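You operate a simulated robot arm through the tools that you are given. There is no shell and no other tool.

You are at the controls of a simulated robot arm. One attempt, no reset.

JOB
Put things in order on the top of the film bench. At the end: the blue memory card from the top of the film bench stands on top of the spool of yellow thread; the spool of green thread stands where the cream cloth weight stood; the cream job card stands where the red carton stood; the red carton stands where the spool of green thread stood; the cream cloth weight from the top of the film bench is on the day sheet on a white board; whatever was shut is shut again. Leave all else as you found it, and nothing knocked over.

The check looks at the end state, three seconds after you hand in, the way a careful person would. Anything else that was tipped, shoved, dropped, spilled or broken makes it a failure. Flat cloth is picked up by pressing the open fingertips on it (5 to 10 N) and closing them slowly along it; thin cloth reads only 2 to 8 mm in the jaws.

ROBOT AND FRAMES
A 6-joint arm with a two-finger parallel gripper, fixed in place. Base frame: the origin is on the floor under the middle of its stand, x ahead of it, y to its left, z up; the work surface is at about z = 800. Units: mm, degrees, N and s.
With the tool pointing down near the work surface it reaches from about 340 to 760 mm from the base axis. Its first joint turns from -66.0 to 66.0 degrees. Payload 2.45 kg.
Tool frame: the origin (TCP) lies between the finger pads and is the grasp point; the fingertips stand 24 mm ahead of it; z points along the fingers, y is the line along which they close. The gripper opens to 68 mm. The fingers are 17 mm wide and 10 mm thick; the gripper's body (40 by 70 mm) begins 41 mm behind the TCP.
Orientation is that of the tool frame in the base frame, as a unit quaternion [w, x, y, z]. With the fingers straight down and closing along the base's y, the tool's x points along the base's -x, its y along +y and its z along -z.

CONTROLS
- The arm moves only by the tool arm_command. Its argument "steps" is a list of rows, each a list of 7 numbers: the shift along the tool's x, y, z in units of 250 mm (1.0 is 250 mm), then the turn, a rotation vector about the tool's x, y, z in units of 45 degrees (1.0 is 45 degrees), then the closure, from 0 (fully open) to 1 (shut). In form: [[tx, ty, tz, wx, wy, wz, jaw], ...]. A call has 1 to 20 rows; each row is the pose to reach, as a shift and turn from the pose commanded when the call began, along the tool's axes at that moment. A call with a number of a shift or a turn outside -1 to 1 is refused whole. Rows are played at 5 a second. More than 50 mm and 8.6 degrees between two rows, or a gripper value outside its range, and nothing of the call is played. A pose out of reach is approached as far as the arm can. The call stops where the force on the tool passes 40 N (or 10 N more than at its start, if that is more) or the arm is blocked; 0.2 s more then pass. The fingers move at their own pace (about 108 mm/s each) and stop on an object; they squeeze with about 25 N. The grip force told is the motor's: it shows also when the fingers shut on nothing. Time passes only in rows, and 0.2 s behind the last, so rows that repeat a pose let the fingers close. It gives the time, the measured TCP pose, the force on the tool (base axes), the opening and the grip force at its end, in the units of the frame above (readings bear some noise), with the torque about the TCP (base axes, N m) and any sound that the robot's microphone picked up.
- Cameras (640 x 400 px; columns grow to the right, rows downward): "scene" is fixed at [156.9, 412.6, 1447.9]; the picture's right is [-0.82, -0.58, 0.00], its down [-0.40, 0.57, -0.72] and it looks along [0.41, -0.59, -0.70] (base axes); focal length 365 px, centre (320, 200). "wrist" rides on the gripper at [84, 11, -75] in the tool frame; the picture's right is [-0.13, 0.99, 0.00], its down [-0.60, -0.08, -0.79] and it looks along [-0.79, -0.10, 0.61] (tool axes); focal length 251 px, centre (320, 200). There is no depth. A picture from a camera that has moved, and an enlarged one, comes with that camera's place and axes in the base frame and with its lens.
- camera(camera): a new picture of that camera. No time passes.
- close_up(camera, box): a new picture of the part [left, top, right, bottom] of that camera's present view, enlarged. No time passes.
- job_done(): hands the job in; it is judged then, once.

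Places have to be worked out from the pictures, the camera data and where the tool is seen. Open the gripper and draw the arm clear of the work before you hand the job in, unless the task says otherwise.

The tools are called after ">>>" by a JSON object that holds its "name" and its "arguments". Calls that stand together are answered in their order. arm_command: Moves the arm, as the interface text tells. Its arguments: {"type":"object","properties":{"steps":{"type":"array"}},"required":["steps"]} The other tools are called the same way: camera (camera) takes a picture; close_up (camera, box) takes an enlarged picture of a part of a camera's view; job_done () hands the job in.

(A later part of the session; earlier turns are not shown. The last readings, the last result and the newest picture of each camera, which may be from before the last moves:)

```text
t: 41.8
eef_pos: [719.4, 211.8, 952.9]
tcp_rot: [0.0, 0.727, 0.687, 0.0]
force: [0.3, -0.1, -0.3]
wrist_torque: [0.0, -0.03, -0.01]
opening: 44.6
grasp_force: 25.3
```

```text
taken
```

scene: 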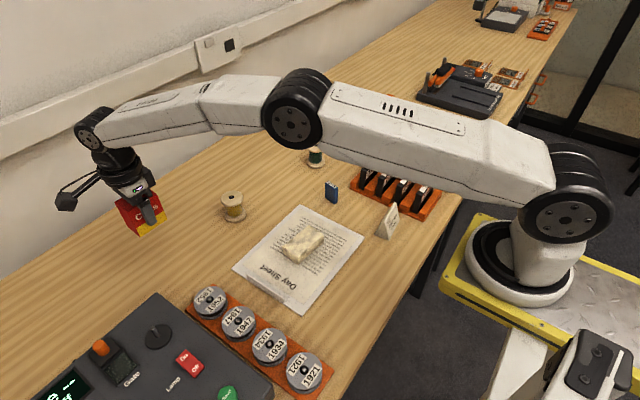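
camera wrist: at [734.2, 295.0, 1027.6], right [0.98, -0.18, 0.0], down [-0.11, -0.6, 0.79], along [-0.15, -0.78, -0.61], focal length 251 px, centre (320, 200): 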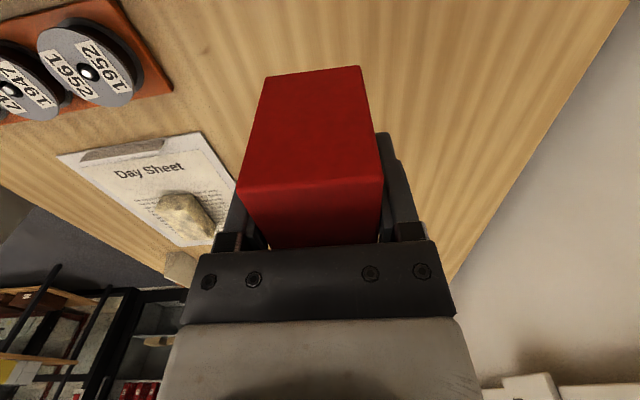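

It is over (718.5,211.8). I lower to about 1.5 mm above the table.

>>> {"name": "arm_command", "arguments": {"steps": [[0, 0, 0.1, 0, 0, 0, 1], [0, 0, 0.2, 0, 0, 0, 1], [0, 0, 0.28, 0, 0, 0, 1], [0, 0, 0.35, 0, 0, 0, 1], [0, 0, 0.4, 0, 0, 0, 1], [0, 0, 0.432, 0, 0, 0, 1], [0, 0, 0.432, 0, 0, 0, 1]]}}

>>> {"name": "arm_command", "arguments": {"steps": [[0, 0, 0.004, 0, 0, 0, 1], [0, 0, 0.006, 0, 0, 0, 1], [0, 0, 0.006, 0, 0, 0, 1]]}}

```text
t: 43.4
eef_pos: [717.1, 212.0, 844.7]
tcp_rot: [0.001, 0.726, 0.688, 0.0]
force: [0.9, -0.3, -0.6]
wrist_torque: [0.02, 0.0, 0.0]
opening: 44.6
grasp_force: 24.7
```

```text
t: 44.2
eef_pos: [718.6, 210.7, 843.3]
tcp_rot: [-0.001, 0.725, 0.688, 0.0]
force: [1.9, -0.5, -1.5]
wrist_torque: [0.0, 0.01, -0.01]
opening: 44.6
grasp_force: 24.7
```

No contact yet, so I go down another 1 mm.

>>> {"name": "arm_command", "arguments": {"steps": [[0, 0, 0.004, 0, 0, 0, 1], [0, 0, 0.004, 0, 0, 0, 1]]}}

```text
t: 44.8
eef_pos: [718.8, 211.5, 842.0]
tcp_rot: [0.0, 0.727, 0.687, 0.0]
force: [-0.9, -0.9, 1.2]
wrist_torque: [-0.02, 0.05, -0.01]
opening: 44.9
grasp_force: 24.8
```

>>> {"name": "arm_command", "arguments": {"steps": [[0, 0, 0.003, 0, 0, 0, 1], [0, 0, 0.003, 0, 0, 0, 1]]}}

>>> {"name": "close_up", "arguments": {"camera": "scene", "box": [80, 170, 240, 290]}}

```text
t: 45.4
eef_pos: [718.8, 211.8, 843.1]
tcp_rot: [0.001, 0.727, 0.687, 0.001]
force: [-3.0, -1.9, 8.9]
wrist_torque: [-0.15, 0.19, 0.01]
opening: 44.7
grasp_force: 25.1
```

```text
3.33 times, centred on (160, 230) of scene
camera zoom: at [156.6, 412.5, 1448.0], right [-0.82, -0.58, 0.0], down [-0.4, 0.57, -0.72], along [0.41, -0.59, -0.7], focal length 1217 px, centre (853, 100)
```

zoom: 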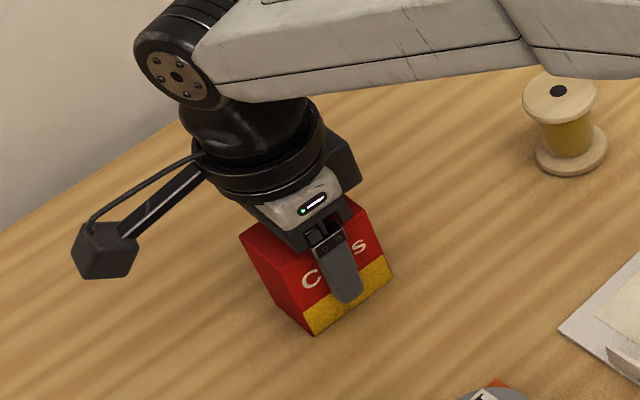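

The carton now rests on the table (8.9 N). I open and lift clear.

>>> {"name": "arm_command", "arguments": {"steps": [[0, 0, -0.002, 0, 0, 0, 0.6], [0, 0, -0.002, 0, 0, 0, 0.2], [0, 0, -0.002, 0, 0, 0, 0], [0, 0, -0.002, 0, 0, 0, 0], [0, 0, -0.03, 0, 0, 0, 0], [0, 0, -0.1, 0, 0, 0, 0], [0, 0, -0.2, 0, 0, 0, 0], [0, 0, -0.32, 0, 0, 0, 0], [0, 0, -0.44, 0, 0, 0, 0], [0, 0, -0.44, 0, 0, 0, 0]]}}

>>> {"name": "camera", "arguments": {"camera": "wrist"}}

>>> {"name": "camera", "arguments": {"camera": "scene"}}

>>> {"name": "close_up", "arguments": {"camera": "scene", "box": [350, 180, 450, 250]}}

```text
t: 47.6
eef_pos: [718.2, 211.9, 949.5]
tcp_rot: [0.0, 0.727, 0.687, 0.001]
force: [-0.3, 0.4, -0.4]
wrist_torque: [-0.01, 0.06, 0.03]
opening: 67.9
grasp_force: 0.0
```

```text
taken
camera wrist: at [733.5, 295.2, 1025.6], right [0.98, -0.18, 0.0], down [-0.11, -0.6, 0.79], along [-0.15, -0.78, -0.61], focal length 251 px, centre (320, 200)
```

wrist: 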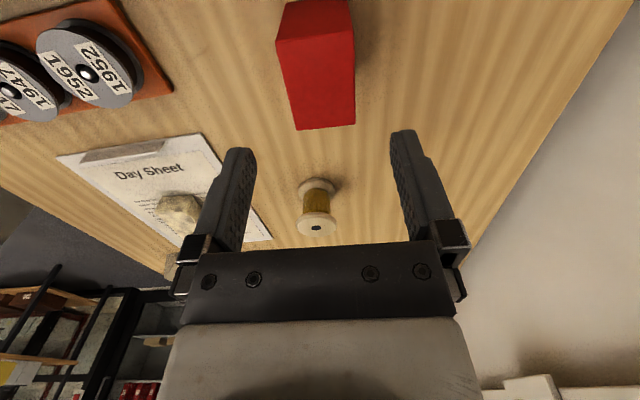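

```text
taken
```

scene: 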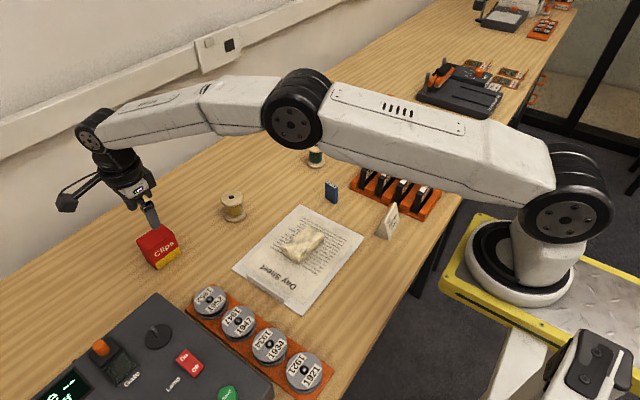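

```text
5.71 times, centred on (400, 215) of scene
camera zoom: at [156.9, 412.6, 1447.9], right [-0.82, -0.58, 0.0], down [-0.4, 0.57, -0.72], along [0.41, -0.59, -0.7], focal length 2087 px, centre (-137, 114)
```

zoom: 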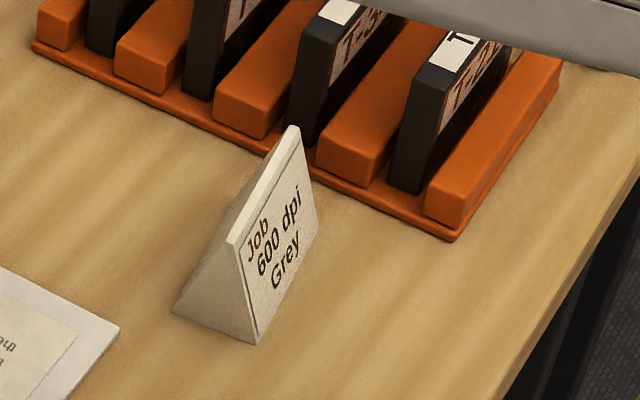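

The carton stands at the green spool's old place. The job card is a tent prism roughly 70–80 long with a 36 base, so I move over it near (360,-150) to measure it properly.

>>> {"name": "arm_command", "arguments": {"steps": [[-0.109, -0.0962, 0, 0, 0, 0, 0], [-0.218, -0.1925, 0, 0, 0, 0, 0], [-0.327, -0.2887, 0, 0, 0, 0, 0], [-0.436, -0.3849, 0, 0, 0, 0, 0], [-0.545, -0.4811, 0, 0, 0, 0, 0], [-0.654, -0.5774, 0, 0, 0, 0, 0], [-0.763, -0.6736, 0, 0, 0, 0, 0]]}}

>>> {"name": "arm_command", "arguments": {"steps": [[-0.109, -0.0962, 0, 0, 0, 0, 0], [-0.218, -0.1925, 0, 0, 0, 0, 0], [-0.327, -0.2887, 0, 0, 0, 0, 0], [-0.436, -0.3849, 0, 0, 0, 0, 0], [-0.545, -0.4811, 0, 0, 0, 0, 0], [-0.654, -0.5774, 0, 0, 0, 0, 0], [-0.763, -0.6736, 0, 0, 0, 0, 0], [-0.763, -0.6736, 0, 0, 0, 0, 0], [-0.763, -0.6736, 0, 0, 0, 0, 0]]}}

>>> {"name": "camera", "arguments": {"camera": "wrist"}}

>>> {"name": "camera", "arguments": {"camera": "scene"}}

```text
t: 49.2
eef_pos: [539.2, 30.3, 953.2]
tcp_rot: [0.0, 0.726, 0.687, -0.001]
force: [0.2, 0.0, 0.2]
wrist_torque: [-0.03, 0.01, -0.01]
opening: 67.9
grasp_force: 0.0
```

```text
t: 51.2
eef_pos: [361.1, -149.6, 952.7]
tcp_rot: [-0.001, 0.726, 0.687, 0.0]
force: [0.3, 0.1, -0.1]
wrist_torque: [-0.01, 0.01, 0.03]
opening: 67.9
grasp_force: 0.0
```

```text
taken
camera wrist: at [375.3, -67.5, 1026.5], right [0.98, -0.18, 0.0], down [-0.11, -0.6, 0.79], along [-0.15, -0.78, -0.61], focal length 251 px, centre (320, 200)
```

wrist: 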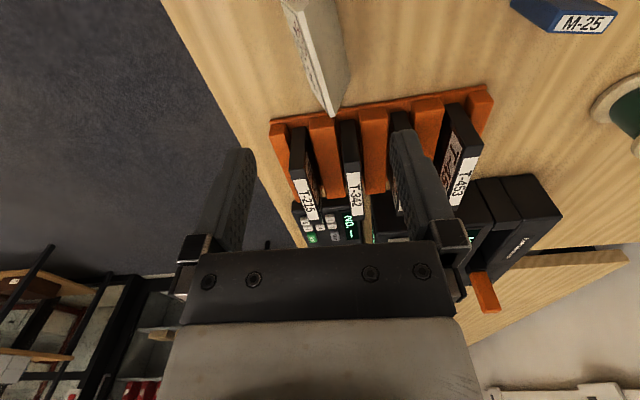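

```text
taken
```

scene: 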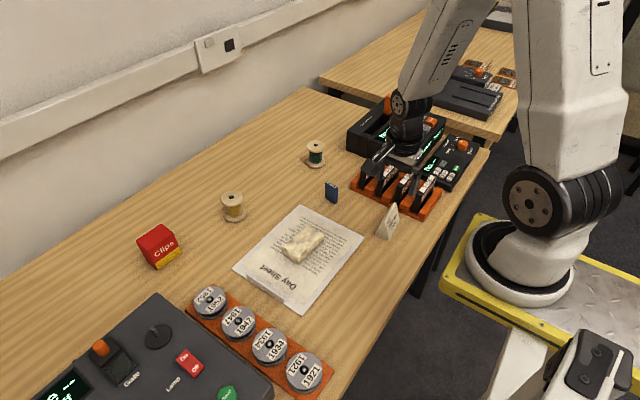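

The card is in view at the top of the wrist picture. I take a close-up.

>>> {"name": "close_up", "arguments": {"camera": "wrist", "box": [250, 0, 410, 130]}}

>>> {"name": "close_up", "arguments": {"camera": "scene", "box": [350, 180, 450, 250]}}

```text
3.08 times, centred on (330, 65) of wrist
camera zoom: at [375.3, -67.5, 1026.5], right [0.98, -0.18, 0.0], down [-0.11, -0.6, 0.79], along [-0.15, -0.78, -0.61], focal length 774 px, centre (289, 615)
```

zoom: 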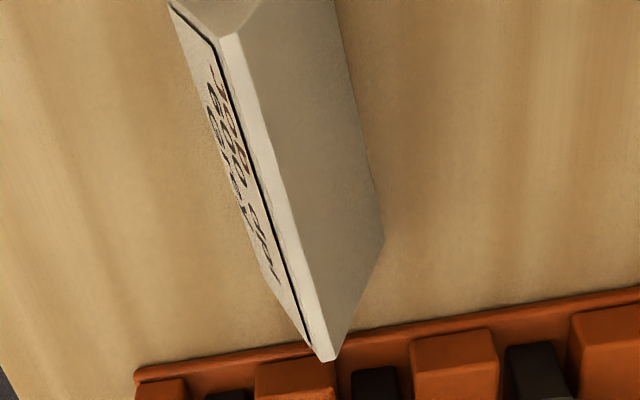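

```text
5.71 times, centred on (400, 215) of scene
camera zoom: at [156.9, 412.6, 1447.9], right [-0.82, -0.58, 0.0], down [-0.4, 0.57, -0.72], along [0.41, -0.59, -0.7], focal length 2087 px, centre (-137, 114)
```

zoom: 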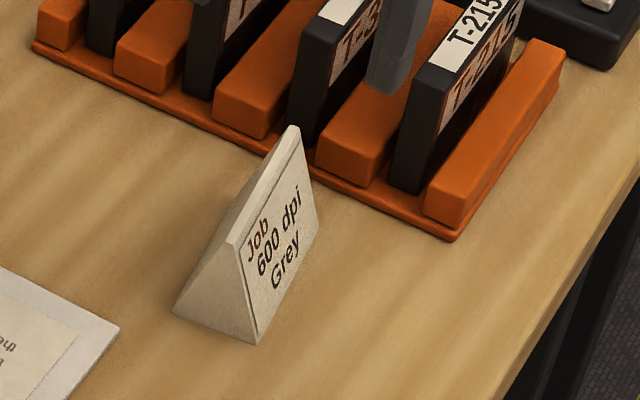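

Triangulation gives a ridge from (354.4,-114) to (363,-185) at z≈851 and a base about 36 wide, so the centre is near (358.7,-149), with the long axis turned about 7° the other way. I align the yaw and come down to TCP z≈900 to check.

>>> {"name": "arm_command", "arguments": {"steps": [[0, 0, 0.04, 0, 0, -0.075, 0], [0.002, -0.002, 0.09, 0, 0, -0.15, 0], [0.004, -0.005, 0.15, 0, 0, -0.225, 0], [0.004, -0.005, 0.21, 0, 0, -0.225, 0], [0.004, -0.005, 0.21, 0, 0, -0.225, 0]]}}

>>> {"name": "camera", "arguments": {"camera": "wrist"}}

>>> {"name": "close_up", "arguments": {"camera": "wrist", "box": [220, 0, 420, 150]}}

>>> {"name": "close_up", "arguments": {"camera": "scene", "box": [350, 130, 450, 250]}}

```text
t: 52.4
eef_pos: [360.4, -149.0, 898.5]
tcp_rot: [0.0, 0.663, 0.749, 0.0]
force: [0.3, 0.4, -0.4]
wrist_torque: [-0.03, 0.0, 0.02]
opening: 68.1
grasp_force: 0.1
```

```text
taken
camera wrist: at [359.8, -64.2, 973.7], right [1.0, -0.01, 0.0], down [0.0, -0.61, 0.79], along [-0.01, -0.79, -0.61], focal length 251 px, centre (320, 200)
```

wrist: 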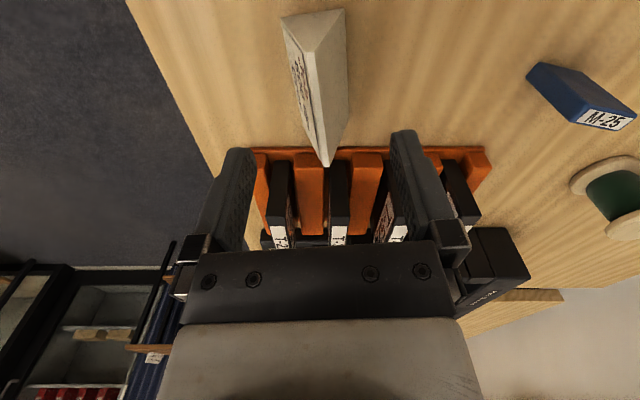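

```text
2.67 times, centred on (320, 75) of wrist
camera zoom: at [359.8, -64.2, 973.7], right [1.0, -0.01, 0.0], down [0.0, -0.61, 0.79], along [-0.01, -0.79, -0.61], focal length 670 px, centre (320, 533)
```

zoom: 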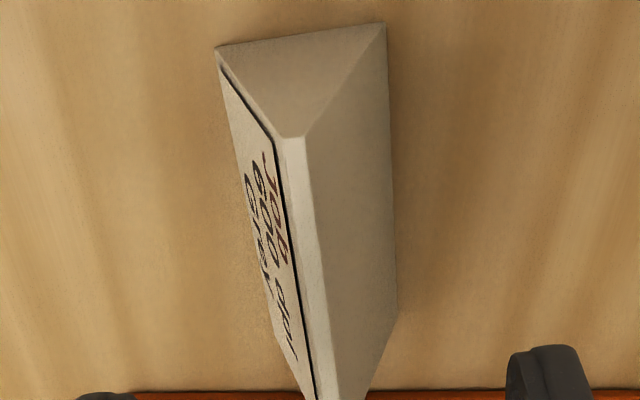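

```text
3.33 times, centred on (400, 190) of scene
camera zoom: at [156.9, 412.6, 1447.9], right [-0.82, -0.58, 0.0], down [-0.4, 0.57, -0.72], along [0.41, -0.59, -0.7], focal length 1217 px, centre (53, 233)
```

zoom: 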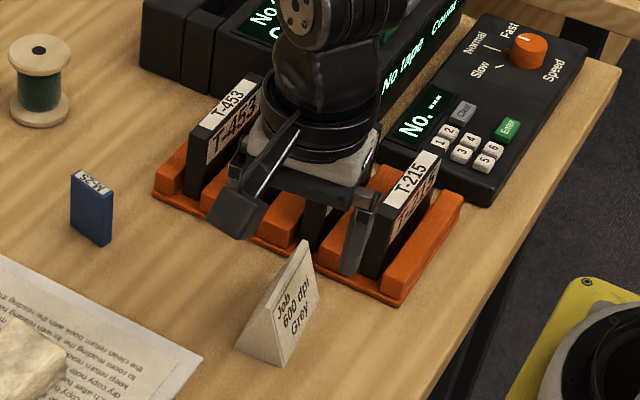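

The card's centre computes to (359.1,-148.2), directly under the TCP (359.1,-149.0), with yaw matching within 0.5°. I descend to put the tips about 10 mm above the table.

>>> {"name": "arm_command", "arguments": {"steps": [[0, 0, 0.07, 0, 0, 0, 0], [0, 0, 0.14, 0, 0, 0, 0], [0, 0, 0.2, 0, 0, 0, 0], [0, 0, 0.24, 0, 0, 0, 0], [0, 0, 0.256, 0, 0, 0, 0], [0, 0, 0.256, 0, 0, 0, 0]]}}

>>> {"name": "camera", "arguments": {"camera": "wrist"}}

>>> {"name": "close_up", "arguments": {"camera": "scene", "box": [350, 130, 450, 250]}}

```text
t: 53.8
eef_pos: [360.8, -148.9, 835.9]
tcp_rot: [0.0, 0.662, 0.749, 0.0]
force: [0.7, 0.2, 0.0]
wrist_torque: [0.01, 0.04, 0.02]
opening: 68.0
grasp_force: 0.0
```

```text
taken
camera wrist: at [360.5, -64.3, 909.8], right [1.0, -0.01, 0.0], down [-0.01, -0.61, 0.79], along [-0.01, -0.79, -0.61], focal length 251 px, centre (320, 200)
```

wrist: 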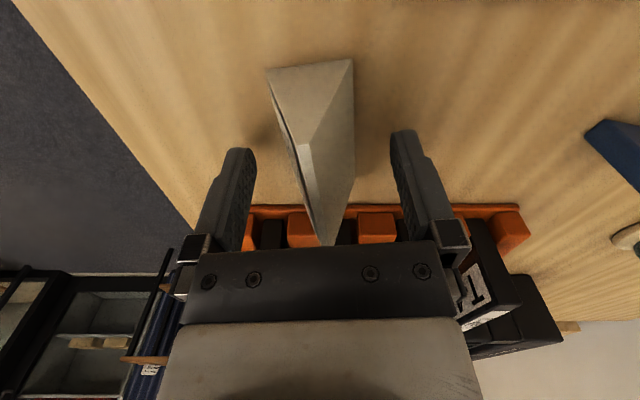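

```text
3.33 times, centred on (400, 190) of scene
camera zoom: at [156.9, 412.6, 1447.9], right [-0.82, -0.58, 0.0], down [-0.4, 0.57, -0.72], along [0.41, -0.59, -0.7], focal length 1217 px, centre (53, 233)
```

zoom: 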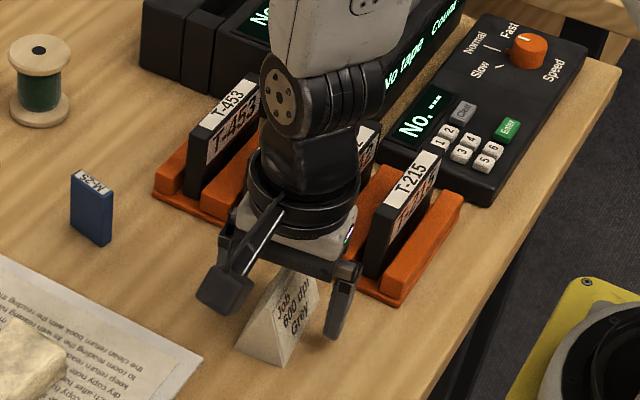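

The fingers straddle the card. I close slowly with a 1 mm trim and watch the reading.

>>> {"name": "arm_command", "arguments": {"steps": [[0, -0.004, 0, 0, 0, 0, 0.2], [0, -0.004, 0, 0, 0, 0, 0.35], [0, -0.004, 0, 0, 0, 0, 0.45], [0, -0.004, 0, 0, 0, 0, 0.55], [0, -0.004, 0, 0, 0, 0, 0.7], [0, -0.004, 0, 0, 0, 0, 1], [0, -0.004, 0, 0, 0, 0, 1]]}}

>>> {"name": "camera", "arguments": {"camera": "wrist"}}

>>> {"name": "close_up", "arguments": {"camera": "scene", "box": [360, 170, 440, 250]}}

```text
t: 55.4
eef_pos: [358.4, -148.5, 833.1]
tcp_rot: [0.0, 0.662, 0.749, 0.0]
force: [-0.2, -0.1, -0.1]
wrist_torque: [-0.01, -0.02, 0.0]
opening: 29.3
grasp_force: 24.6
```

```text
taken
camera wrist: at [359.0, -63.9, 909.7], right [1.0, -0.01, 0.0], down [0.0, -0.61, 0.79], along [-0.01, -0.79, -0.61], focal length 251 px, centre (320, 200)
```

wrist: 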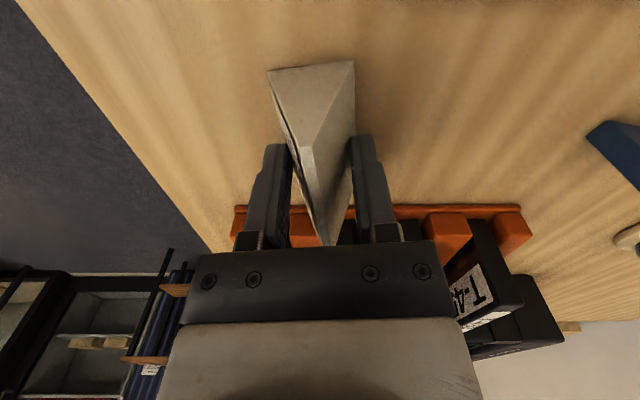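

```text
5.00 times, centred on (400, 210) of scene
camera zoom: at [156.9, 412.6, 1447.9], right [-0.82, -0.58, 0.0], down [-0.4, 0.57, -0.72], along [0.41, -0.59, -0.7], focal length 1826 px, centre (-80, 150)
```

zoom: 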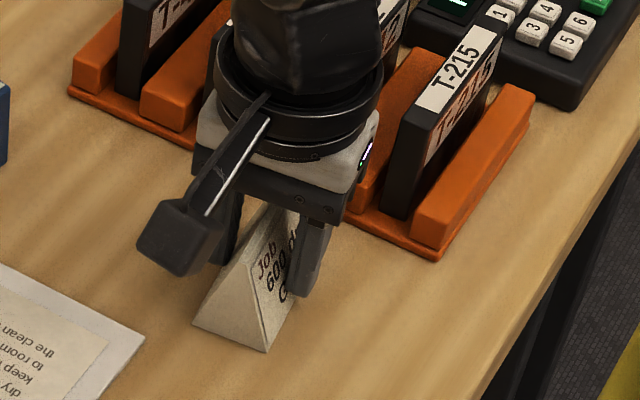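

It holds at 29.3 mm. I lift a few millimetres slowly to see whether it stays in the jaws.

>>> {"name": "arm_command", "arguments": {"steps": [[0, 0, -0.008, 0, 0, 0, 1], [0, 0, -0.016, 0, 0, 0, 1], [0, 0, -0.032, 0, 0, 0, 1], [0, 0, -0.048, 0, 0, 0, 1], [0, 0, -0.048, 0, 0, 0, 1]]}}

>>> {"name": "close_up", "arguments": {"camera": "scene", "box": [360, 170, 440, 250]}}

>>> {"name": "camera", "arguments": {"camera": "wrist"}}

```text
t: 56.6
eef_pos: [358.9, -149.8, 846.8]
tcp_rot: [-0.001, 0.663, 0.749, 0.0]
force: [0.4, -0.1, -0.2]
wrist_torque: [0.01, 0.0, -0.02]
opening: 28.7
grasp_force: 24.9
```

```text
5.00 times, centred on (400, 210) of scene
camera zoom: at [156.9, 412.6, 1447.9], right [-0.82, -0.58, 0.0], down [-0.4, 0.57, -0.72], along [0.41, -0.59, -0.7], focal length 1826 px, centre (-80, 150)
```

zoom: 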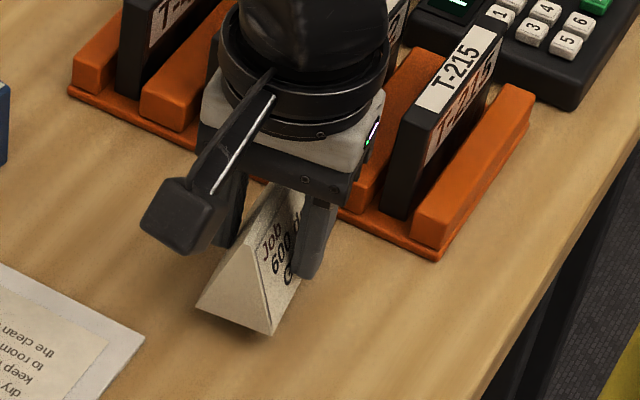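

```text
taken
camera wrist: at [358.7, -64.4, 921.9], right [1.0, -0.01, 0.0], down [0.0, -0.61, 0.79], along [-0.01, -0.79, -0.61], focal length 251 px, centre (320, 200)
```

wrist: 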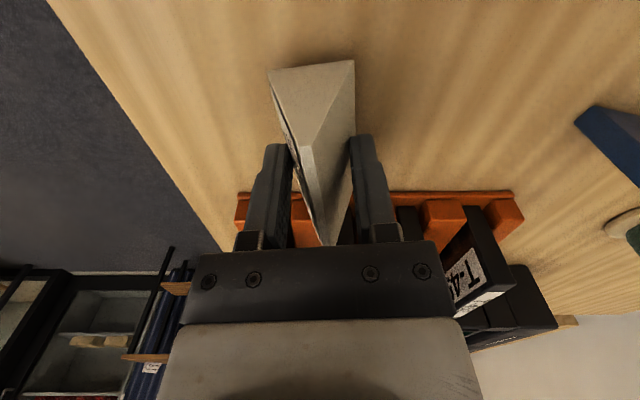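

The card came up with the fingers unchanged. I lift to travel height and carry it smoothly to the carton's old place at (639,-90).

>>> {"name": "arm_command", "arguments": {"steps": [[0, 0, -0.05, 0, 0, 0, 1], [0, 0, -0.12, 0, 0, 0, 1], [0, 0, -0.19, 0, 0, 0, 1], [0, 0, -0.26, 0, 0, 0, 1], [0, 0, -0.33, 0, 0, 0, 1], [0, 0, -0.38, 0, 0, 0, 1], [0, 0, -0.38, 0, 0, 0, 1]]}}

>>> {"name": "arm_command", "arguments": {"steps": [[0.005, 0.06, 0, 0, 0, 0, 1], [0.016, 0.18, 0, 0, 0, 0, 1], [0.026, 0.3, 0, 0, 0, 0, 1], [0.036, 0.42, 0, 0, 0, 0, 1], [0.045, 0.52, 0, 0, 0, 0, 1], [0.049, 0.5718, 0, 0, 0, 0, 1], [0.049, 0.5718, 0, 0, 0, 0, 1]]}}

>>> {"name": "arm_command", "arguments": {"steps": [[0.005, 0.06, 0, 0, 0, 0, 1], [0.016, 0.18, 0, 0, 0, 0, 1], [0.026, 0.3, 0, 0, 0, 0, 1], [0.036, 0.42, 0, 0, 0, 0, 1], [0.045, 0.52, 0, 0, 0, 0, 1], [0.049, 0.5718, 0, 0, 0, 0, 1], [0.049, 0.5718, 0, 0, 0, 0, 1], [0.049, 0.5718, 0, 0, 0, 0, 1]]}}

>>> {"name": "camera", "arguments": {"camera": "wrist"}}

>>> {"name": "camera", "arguments": {"camera": "scene"}}

```text
t: 58.2
eef_pos: [359.5, -149.6, 942.0]
tcp_rot: [0.0, 0.662, 0.749, 0.001]
force: [0.7, -0.1, 0.2]
wrist_torque: [0.01, -0.04, -0.01]
opening: 28.7
grasp_force: 24.5
```

```text
t: 59.8
eef_pos: [498.7, -119.9, 941.7]
tcp_rot: [0.0, 0.663, 0.749, 0.0]
force: [-0.5, -0.6, -0.1]
wrist_torque: [-0.01, -0.02, -0.01]
opening: 28.5
grasp_force: 24.9
```

```text
t: 61.6
eef_pos: [641.5, -91.3, 942.2]
tcp_rot: [0.0, 0.662, 0.749, -0.001]
force: [-0.4, -0.9, 0.0]
wrist_torque: [0.0, 0.02, 0.03]
opening: 28.3
grasp_force: 24.4
```

```text
taken
camera wrist: at [640.9, -5.5, 1016.4], right [1.0, -0.01, 0.0], down [0.0, -0.61, 0.79], along [-0.01, -0.79, -0.61], focal length 251 px, centre (320, 200)
```

wrist: 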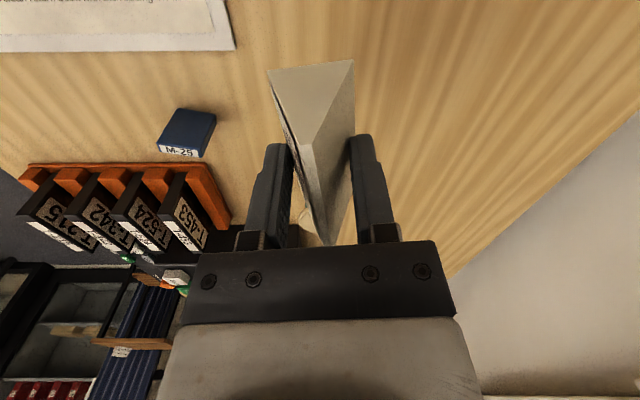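

```text
taken
```

scene: 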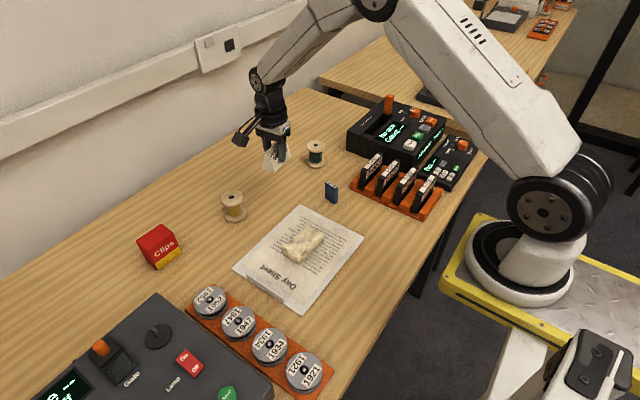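

The card is over (640,-90). The opening has crept 1 mm, so the card has slid down maybe 1.5 mm. I lower now to just above the table.

>>> {"name": "arm_command", "arguments": {"steps": [[0, -0.004, 0.08, 0, 0, 0, 1], [0, -0.004, 0.17, 0, 0, 0, 1], [0, -0.004, 0.26, 0, 0, 0, 1], [0, -0.004, 0.33, 0, 0, 0, 1], [0, -0.004, 0.38, 0, 0, 0, 1], [0, -0.004, 0.408, 0, 0, 0, 1], [0, -0.004, 0.408, 0, 0, 0, 1]]}}

>>> {"name": "close_up", "arguments": {"camera": "scene", "box": [220, 110, 340, 230]}}

```text
t: 63.2
eef_pos: [637.7, -91.0, 840.0]
tcp_rot: [0.001, 0.663, 0.749, 0.001]
force: [-0.2, -0.1, 0.1]
wrist_torque: [-0.02, -0.02, 0.0]
opening: 28.4
grasp_force: 25.3
```

```text
3.33 times, centred on (280, 170) of scene
camera zoom: at [156.9, 412.6, 1447.9], right [-0.82, -0.58, 0.0], down [-0.4, 0.57, -0.72], along [0.41, -0.59, -0.7], focal length 1217 px, centre (453, 300)
```

zoom: 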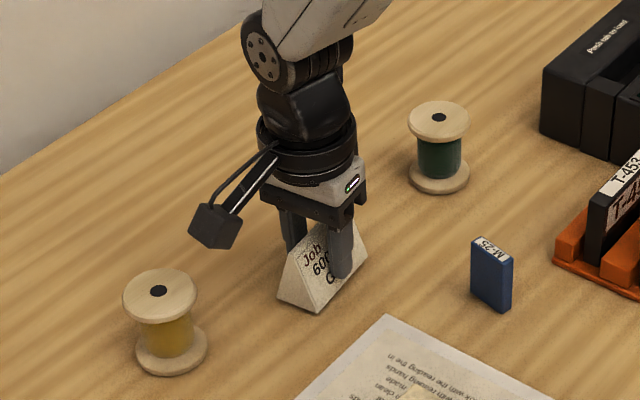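

Now down in 1 mm steps until contact.

>>> {"name": "arm_command", "arguments": {"steps": [[0, 0, 0.004, 0, 0, 0, 1], [0, 0, 0.008, 0, 0, 0, 1], [0, 0, 0.008, 0, 0, 0, 1]]}}

>>> {"name": "arm_command", "arguments": {"steps": [[0, 0, 0.004, 0, 0, 0, 1], [0, 0, 0.004, 0, 0, 0, 1]]}}

```text
t: 64.0
eef_pos: [638.7, -91.3, 837.3]
tcp_rot: [0.0, 0.663, 0.749, 0.001]
force: [0.1, 0.2, -0.7]
wrist_torque: [0.01, 0.0, 0.04]
opening: 28.3
grasp_force: 24.8
```

```text
t: 64.6
eef_pos: [639.5, -92.4, 837.5]
tcp_rot: [0.0, 0.663, 0.749, 0.0]
force: [0.5, -0.1, -0.3]
wrist_torque: [-0.01, -0.06, -0.02]
opening: 28.1
grasp_force: 24.9
```

>>> {"name": "arm_command", "arguments": {"steps": [[0, 0, 0.004, 0, 0, 0, 1], [0, 0, 0.004, 0, 0, 0, 1]]}}

>>> {"name": "close_up", "arguments": {"camera": "scene", "box": [250, 150, 310, 210]}}

```text
t: 65.2
eef_pos: [638.7, -91.0, 837.1]
tcp_rot: [0.0, 0.662, 0.749, 0.0]
force: [0.4, 0.3, 0.5]
wrist_torque: [0.0, -0.01, 0.02]
opening: 27.8
grasp_force: 25.7
```

```text
6.67 times, centred on (280, 180) of scene
camera zoom: at [156.9, 412.6, 1447.9], right [-0.82, -0.58, 0.0], down [-0.4, 0.57, -0.72], along [0.41, -0.59, -0.7], focal length 2435 px, centre (587, 333)
```

zoom: 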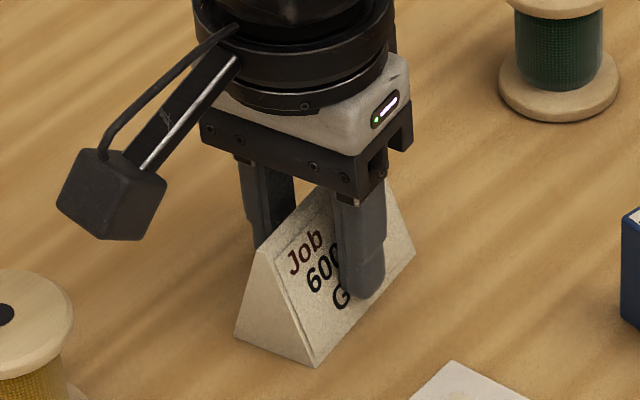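

>>> {"name": "arm_command", "arguments": {"steps": [[0, 0, 0.004, 0, 0, 0, 1], [0, 0, 0.004, 0, 0, 0, 1]]}}

```text
t: 65.8
eef_pos: [639.7, -90.9, 835.8]
tcp_rot: [0.0, 0.663, 0.749, 0.0]
force: [-5.2, 0.7, 13.5]
wrist_torque: [0.03, 0.13, 0.01]
opening: 28.0
grasp_force: 25.6
```

The card is on the table (13.5 N). I open slowly and lift straight up.

>>> {"name": "arm_command", "arguments": {"steps": [[0, 0, -0.003, 0, 0, 0, 0.5], [0, 0, -0.003, 0, 0, 0, 0.3], [0, 0, -0.003, 0, 0, 0, 0], [0, 0, -0.003, 0, 0, 0, 0], [0, 0, -0.04, 0, 0, 0, 0], [0, 0, -0.12, 0, 0, 0, 0], [0, 0, -0.22, 0, 0, 0, 0], [0, 0, -0.33, 0, 0, 0, 0], [0, 0, -0.44, 0, 0, 0, 0], [0, 0, -0.44, 0, 0, 0, 0]]}}

>>> {"name": "camera", "arguments": {"camera": "wrist"}}

>>> {"name": "camera", "arguments": {"camera": "scene"}}

>>> {"name": "close_up", "arguments": {"camera": "scene", "box": [230, 130, 370, 230]}}

```text
t: 68.0
eef_pos: [639.9, -88.2, 944.0]
tcp_rot: [0.0, 0.662, 0.749, 0.0]
force: [-1.4, 0.7, -0.1]
wrist_torque: [-0.03, -0.03, -0.03]
opening: 67.8
grasp_force: 0.0
```

```text
taken
camera wrist: at [639.2, -4.7, 1018.1], right [1.0, -0.01, 0.0], down [0.0, -0.61, 0.79], along [-0.01, -0.79, -0.61], focal length 251 px, centre (320, 200)
```

wrist: 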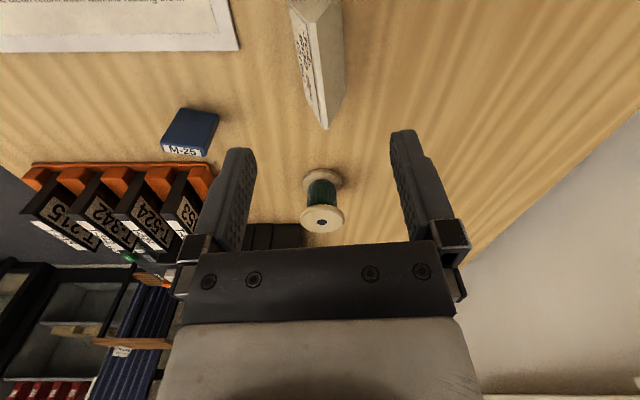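

```text
taken
```

scene: 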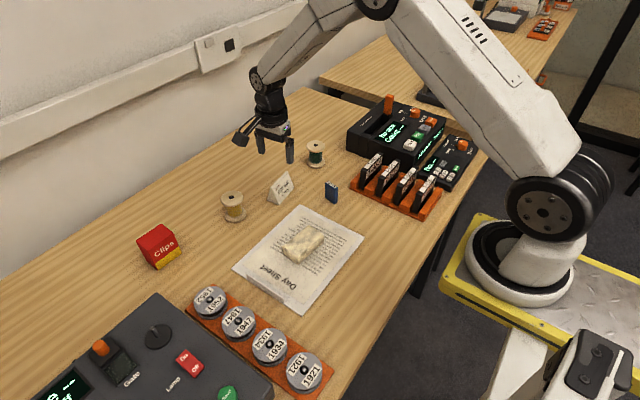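

```text
4.00 times, centred on (300, 180) of scene
camera zoom: at [156.9, 412.6, 1447.9], right [-0.82, -0.58, 0.0], down [-0.4, 0.57, -0.72], along [0.41, -0.59, -0.7], focal length 1461 px, centre (400, 280)
```

zoom: 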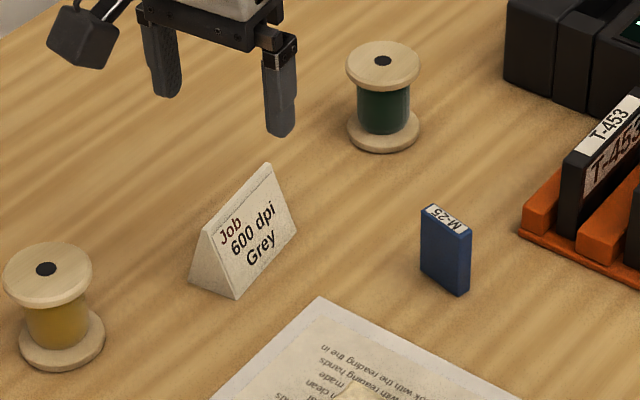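

The job card stands at the carton's old place. Last comes the blue card. I go above it near (517,-147), turning the jaws back to close along y across its thickness.

>>> {"name": "arm_command", "arguments": {"steps": [[-0.028, -0.086, 0, 0, 0, -0.154, 0], [-0.056, -0.172, 0, 0, 0, -0.307, 0], [-0.0845, -0.2575, 0, 0, 0, -0.461, 0], [-0.113, -0.343, 0, 0, 0, -0.614, 0], [-0.141, -0.429, 0, 0, 0, -0.768, 0], [-0.169, -0.515, 0, 0, 0, -0.922, 0], [-0.169, -0.515, 0, 0, 0, -0.922, 0]]}}

>>> {"name": "arm_command", "arguments": {"steps": [[0, 0, 0, 0, 0, -0.154, 0], [0, 0, 0, 0, 0, -0.307, 0], [0, 0, 0, 0, 0, -0.461, 0], [0, 0, 0, 0, 0, -0.614, 0], [0, 0, 0, 0, 0, -0.768, 0], [0, 0, 0, 0, 0, -0.922, 0], [0, 0, 0, 0, 0, -0.922, 0], [0, 0, 0, 0, 0, -0.922, 0]]}}

>>> {"name": "camera", "arguments": {"camera": "wrist"}}

>>> {"name": "close_up", "arguments": {"camera": "wrist", "box": [220, 0, 420, 130]}}

>>> {"name": "camera", "arguments": {"camera": "scene"}}

```text
t: 69.6
eef_pos: [515.5, -148.3, 944.5]
tcp_rot: [0.001, 0.354, 0.935, 0.0]
force: [0.4, -0.4, -0.7]
wrist_torque: [0.0, 0.0, 0.03]
opening: 68.1
grasp_force: 0.1
```

```text
t: 71.4
eef_pos: [516.1, -148.0, 944.6]
tcp_rot: [0.0, 0.0, 1.0, 0.001]
force: [0.5, 0.6, 0.8]
wrist_torque: [0.0, 0.03, 0.01]
opening: 68.1
grasp_force: 0.2
```

```text
taken
camera wrist: at [431.2, -137.6, 1019.8], right [0.13, 0.99, 0.0], down [0.6, -0.08, 0.79], along [0.79, -0.1, -0.61], focal length 251 px, centre (320, 200)
```

wrist: 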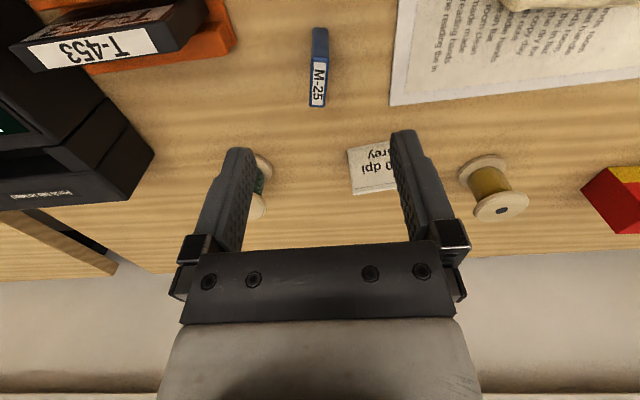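

```text
3.08 times, centred on (320, 65) of wrist
camera zoom: at [431.2, -137.6, 1019.8], right [0.13, 0.99, 0.0], down [0.6, -0.08, 0.79], along [0.79, -0.1, -0.61], focal length 774 px, centre (320, 615)
```

zoom: 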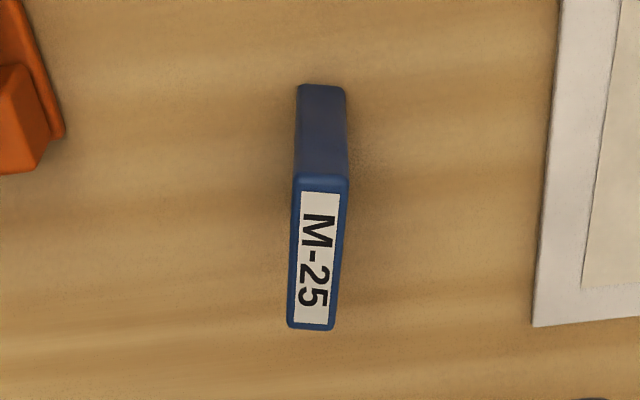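

```text
taken
```

scene: 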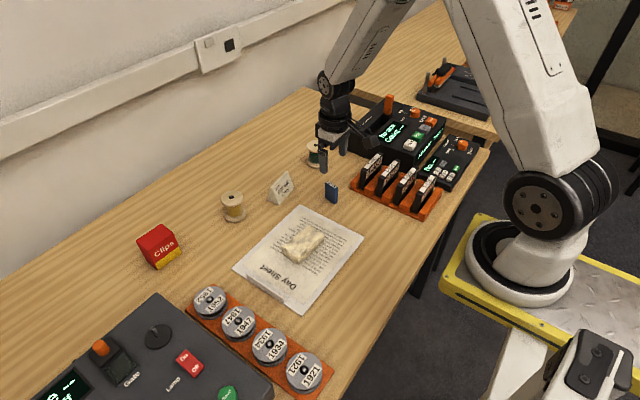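

The card's top is near (519,-150) at z≈850, about 33×11, turned about -11°. I turn the jaws 9° that way, come down to z≈900 and check again.

>>> {"name": "arm_command", "arguments": {"steps": [[-0.002, 0, 0.05, 0, 0, 0.07, 0], [-0.006, -0.002, 0.1, 0, 0, 0.14, 0], [-0.01, -0.004, 0.15, 0, 0, 0.2, 0], [-0.01, -0.004, 0.18, 0, 0, 0.2, 0], [-0.01, -0.004, 0.18, 0, 0, 0.2, 0]]}}

>>> {"name": "camera", "arguments": {"camera": "wrist"}}

>>> {"name": "close_up", "arguments": {"camera": "wrist", "box": [240, 0, 400, 150]}}

>>> {"name": "close_up", "arguments": {"camera": "scene", "box": [300, 160, 360, 220]}}

```text
t: 72.6
eef_pos: [519.3, -149.9, 901.0]
tcp_rot: [0.0, 0.079, 0.997, 0.0]
force: [-1.1, -0.2, -0.5]
wrist_torque: [-0.01, -0.02, 0.02]
opening: 68.1
grasp_force: 0.1
```

```text
taken
camera wrist: at [436.7, -125.8, 974.8], right [0.28, 0.96, 0.0], down [0.58, -0.17, 0.79], along [0.76, -0.23, -0.61], focal length 251 px, centre (320, 200)
```

wrist: 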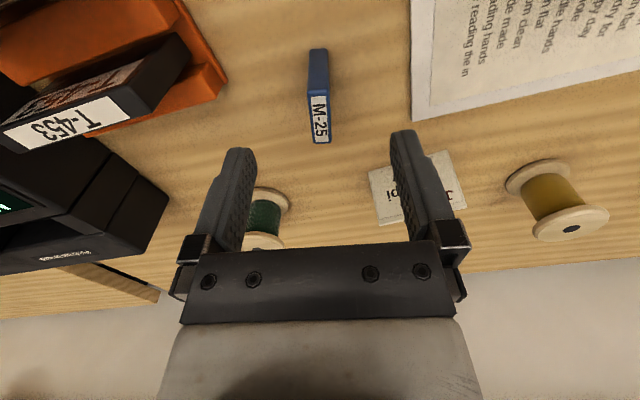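

```text
2.67 times, centred on (320, 75) of wrist
camera zoom: at [436.7, -125.8, 974.8], right [0.28, 0.96, 0.0], down [0.58, -0.17, 0.79], along [0.76, -0.23, -0.61], focal length 670 px, centre (320, 533)
```

zoom: 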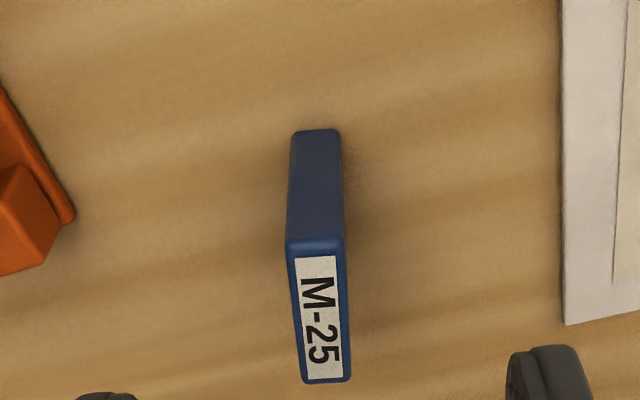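

```text
6.67 times, centred on (330, 190) of scene
camera zoom: at [156.9, 412.6, 1447.9], right [-0.82, -0.58, 0.0], down [-0.4, 0.57, -0.72], along [0.41, -0.59, -0.7], focal length 2435 px, centre (253, 267)
```

zoom: 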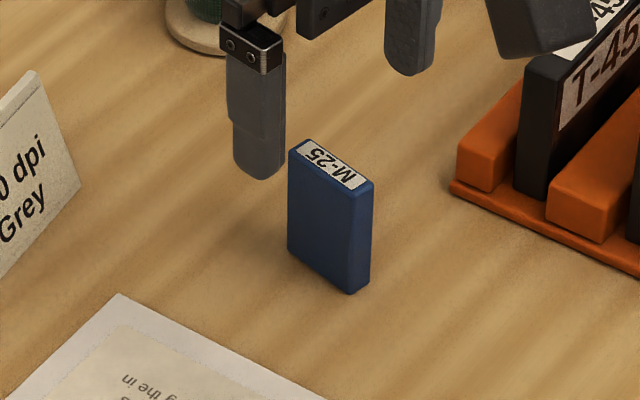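

The card is 34.5×11.3×50, centred near (519.3,-149.8), at yaw about -12°. I add 3° of turn and descend to TCP z≈836, which leaves the tips 12 mm above its bottom.

>>> {"name": "arm_command", "arguments": {"steps": [[0, 0, 0.07, 0, 0, 0.03, 0], [-0.002, 0, 0.14, 0, 0, 0.064, 0], [-0.003, 0, 0.2, 0, 0, 0.064, 0], [-0.003, 0, 0.24, 0, 0, 0.064, 0], [-0.003, 0, 0.255, 0, 0, 0.064, 0], [-0.003, 0, 0.255, 0, 0, 0.064, 0]]}}

>>> {"name": "camera", "arguments": {"camera": "wrist"}}

>>> {"name": "close_up", "arguments": {"camera": "scene", "box": [290, 130, 370, 220]}}

```text
t: 74.0
eef_pos: [518.5, -150.0, 837.5]
tcp_rot: [0.0, 0.103, 0.995, 0.001]
force: [0.6, -0.7, 0.7]
wrist_torque: [0.01, 0.01, -0.01]
opening: 67.9
grasp_force: 0.1
```

```text
taken
camera wrist: at [438.4, -122.2, 911.5], right [0.33, 0.94, 0.0], down [0.57, -0.2, 0.79], along [0.75, -0.26, -0.61], focal length 251 px, centre (320, 200)
```

wrist: 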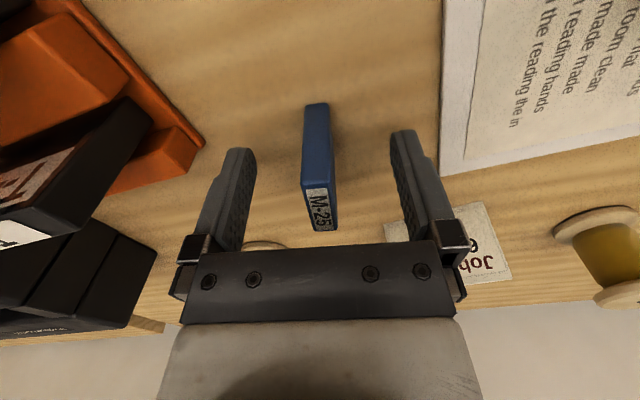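

```text
4.44 times, centred on (330, 175) of scene
camera zoom: at [156.9, 412.6, 1447.9], right [-0.82, -0.58, 0.0], down [-0.4, 0.57, -0.72], along [0.41, -0.59, -0.7], focal length 1623 px, centre (276, 311)
```

zoom: 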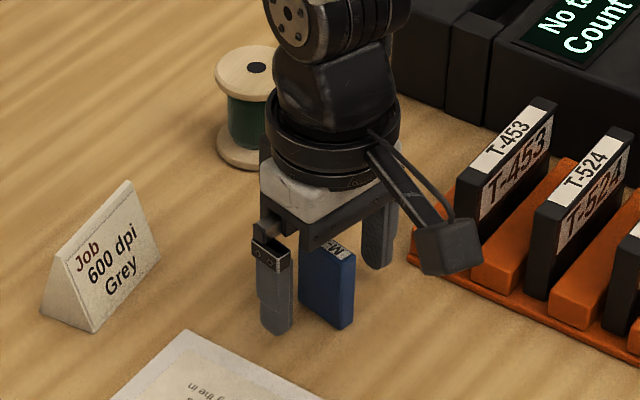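

The card is centred in the jaws. I close slowly.

>>> {"name": "arm_command", "arguments": {"steps": [[0, 0, 0, 0, 0, 0, 0.3], [0, 0, 0, 0, 0, 0, 0.55], [0, 0, 0, 0, 0, 0, 0.7], [0, 0, 0, 0, 0, 0, 0.78], [0, 0, 0, 0, 0, 0, 0.85], [0, 0, 0, 0, 0, 0, 1], [0, 0, 0, 0, 0, 0, 1]]}}

>>> {"name": "camera", "arguments": {"camera": "wrist"}}

>>> {"name": "close_up", "arguments": {"camera": "scene", "box": [290, 130, 370, 220]}}

```text
t: 75.6
eef_pos: [519.2, -150.3, 837.3]
tcp_rot: [0.0, 0.104, 0.995, 0.0]
force: [-0.3, 0.0, 0.8]
wrist_torque: [0.0, 0.03, 0.01]
opening: 11.4
grasp_force: 24.6
```

```text
taken
camera wrist: at [438.4, -122.2, 911.7], right [0.33, 0.94, 0.0], down [0.57, -0.2, 0.79], along [0.75, -0.26, -0.61], focal length 251 px, centre (320, 200)
```

wrist: 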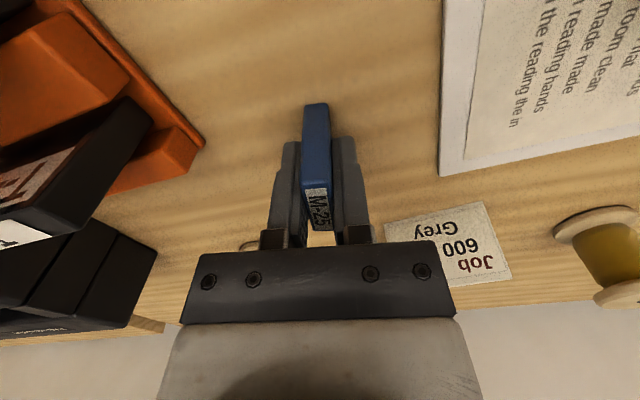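

```text
4.44 times, centred on (330, 175) of scene
camera zoom: at [156.9, 412.6, 1447.9], right [-0.82, -0.58, 0.0], down [-0.4, 0.57, -0.72], along [0.41, -0.59, -0.7], focal length 1623 px, centre (276, 311)
```

zoom: 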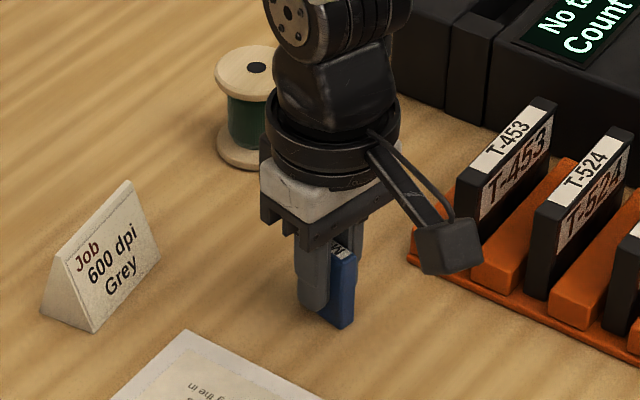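

The card is gripped flush at 11.4 mm. I lift 113 mm and carry it to above the yellow spool, whose hole I place at about (677.8,31.3).

>>> {"name": "arm_command", "arguments": {"steps": [[0, 0, -0.03, 0, 0, 0, 1], [0, 0, -0.1, 0, 0, 0, 1], [0, 0, -0.18, 0, 0, 0, 1], [0, 0, -0.27, 0, 0, 0, 1], [0, 0, -0.36, 0, 0, 0, 1], [0, 0, -0.43, 0, 0, 0, 1], [0, 0, -0.454, 0, 0, 0, 1], [0, 0, -0.454, 0, 0, 0, 1]]}}

>>> {"name": "arm_command", "arguments": {"steps": [[-0.03, 0.05, 0, 0, 0, 0, 1], [-0.09, 0.16, 0, 0, 0, 0, 1], [-0.16, 0.285, 0, 0, 0, 0, 1], [-0.23, 0.41, 0, 0, 0, 0, 1], [-0.3, 0.534, 0, 0, 0, 0, 1], [-0.37, 0.658, 0, 0, 0, 0, 1], [-0.43, 0.765, 0, 0, 0, 0, 1], [-0.472, 0.839, 0, 0, 0, 0, 1], [-0.472, 0.839, 0, 0, 0, 0, 1], [-0.472, 0.839, 0, 0, 0, 0, 1]]}}

>>> {"name": "camera", "arguments": {"camera": "wrist"}}

>>> {"name": "close_up", "arguments": {"camera": "wrist", "box": [220, 0, 420, 150]}}

>>> {"name": "camera", "arguments": {"camera": "scene"}}

>>> {"name": "close_up", "arguments": {"camera": "scene", "box": [180, 130, 300, 230]}}

```text
t: 77.4
eef_pos: [519.2, -147.8, 950.9]
tcp_rot: [0.0, 0.103, 0.995, 0.0]
force: [-0.5, 0.2, -0.6]
wrist_torque: [-0.03, -0.03, -0.01]
opening: 11.5
grasp_force: 25.0
```

```text
t: 79.6
eef_pos: [679.3, 31.3, 951.1]
tcp_rot: [-0.001, 0.103, 0.995, 0.0]
force: [-0.4, 0.1, 0.0]
wrist_torque: [0.01, -0.02, -0.01]
opening: 11.4
grasp_force: 25.1
```

```text
taken
camera wrist: at [598.5, 59.0, 1024.5], right [0.33, 0.94, 0.0], down [0.57, -0.2, 0.79], along [0.75, -0.26, -0.61], focal length 251 px, centre (320, 200)
```

wrist: 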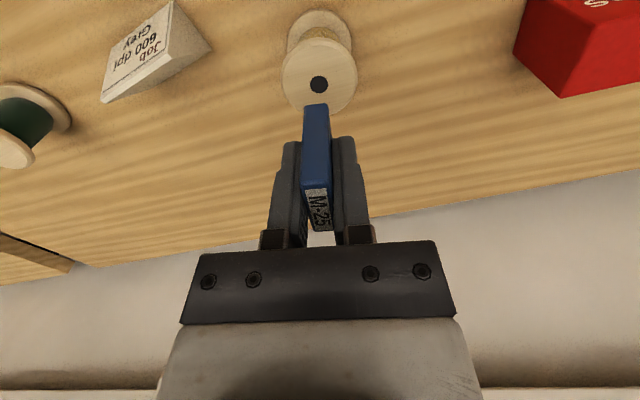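

```text
2.67 times, centred on (320, 75) of wrist
camera zoom: at [598.5, 59.0, 1024.5], right [0.33, 0.94, 0.0], down [0.57, -0.2, 0.79], along [0.75, -0.26, -0.61], focal length 670 px, centre (320, 533)
```

zoom: 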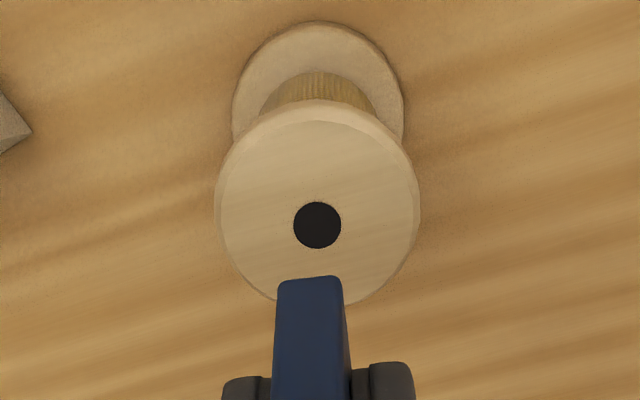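

```text
taken
```

scene: 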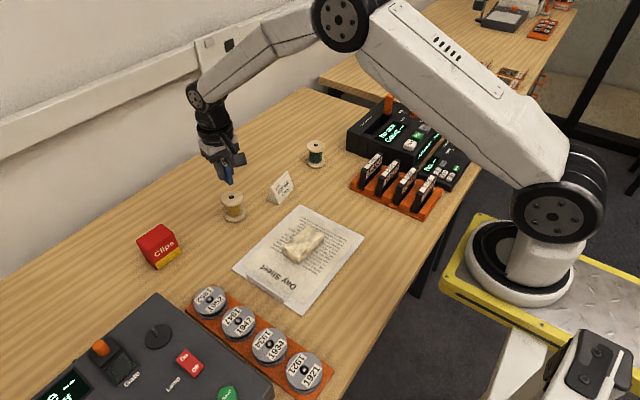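

```text
4.00 times, centred on (240, 180) of scene
camera zoom: at [156.9, 412.7, 1447.9], right [-0.82, -0.58, 0.0], down [-0.4, 0.57, -0.72], along [0.41, -0.59, -0.7], focal length 1461 px, centre (640, 280)
```

zoom: 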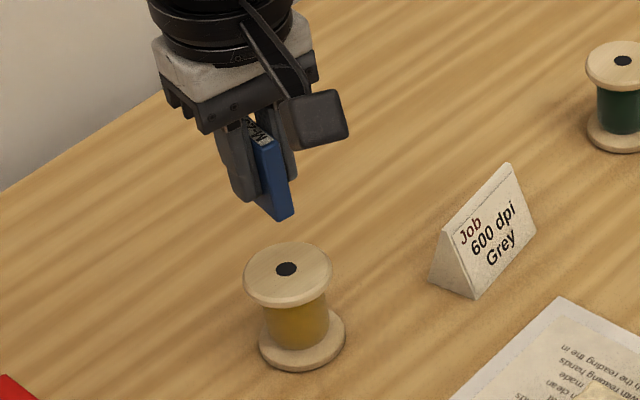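

The hole's centre is at tool (-1.0,-0.9) and the card's base centre at (-1.7,0.15), so they are within about 1 mm. I trim that, lower to a few mm above the spool top, then look.

>>> {"name": "arm_command", "arguments": {"steps": [[0.001, -0.002, 0.04, 0, 0, 0, 1], [0.003, -0.004, 0.08, 0, 0, 0, 1], [0.003, -0.004, 0.12, 0, 0, 0, 1], [0.003, -0.004, 0.15, 0, 0, 0, 1], [0.003, -0.004, 0.17, 0, 0, 0, 1], [0.003, -0.004, 0.17, 0, 0, 0, 1]]}}

>>> {"name": "camera", "arguments": {"camera": "wrist"}}

>>> {"name": "close_up", "arguments": {"camera": "scene", "box": [200, 150, 270, 230]}}

```text
t: 81.0
eef_pos: [676.1, 30.9, 907.6]
tcp_rot: [0.0, 0.104, 0.995, -0.001]
force: [0.3, -0.4, -1.0]
wrist_torque: [0.0, -0.03, -0.01]
opening: 11.5
grasp_force: 24.8
```

```text
taken
camera wrist: at [595.9, 57.9, 982.2], right [0.33, 0.94, 0.0], down [0.57, -0.2, 0.79], along [0.75, -0.26, -0.61], focal length 251 px, centre (320, 200)
```

wrist: 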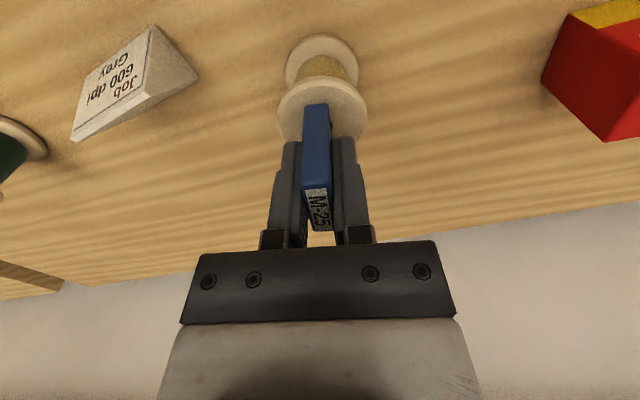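

```text
5.00 times, centred on (235, 190) of scene
camera zoom: at [156.9, 412.6, 1447.9], right [-0.82, -0.58, 0.0], down [-0.4, 0.57, -0.72], along [0.41, -0.59, -0.7], focal length 1826 px, centre (745, 250)
```

zoom: 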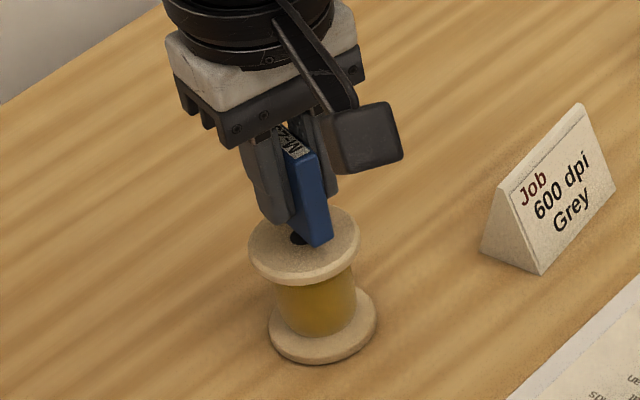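

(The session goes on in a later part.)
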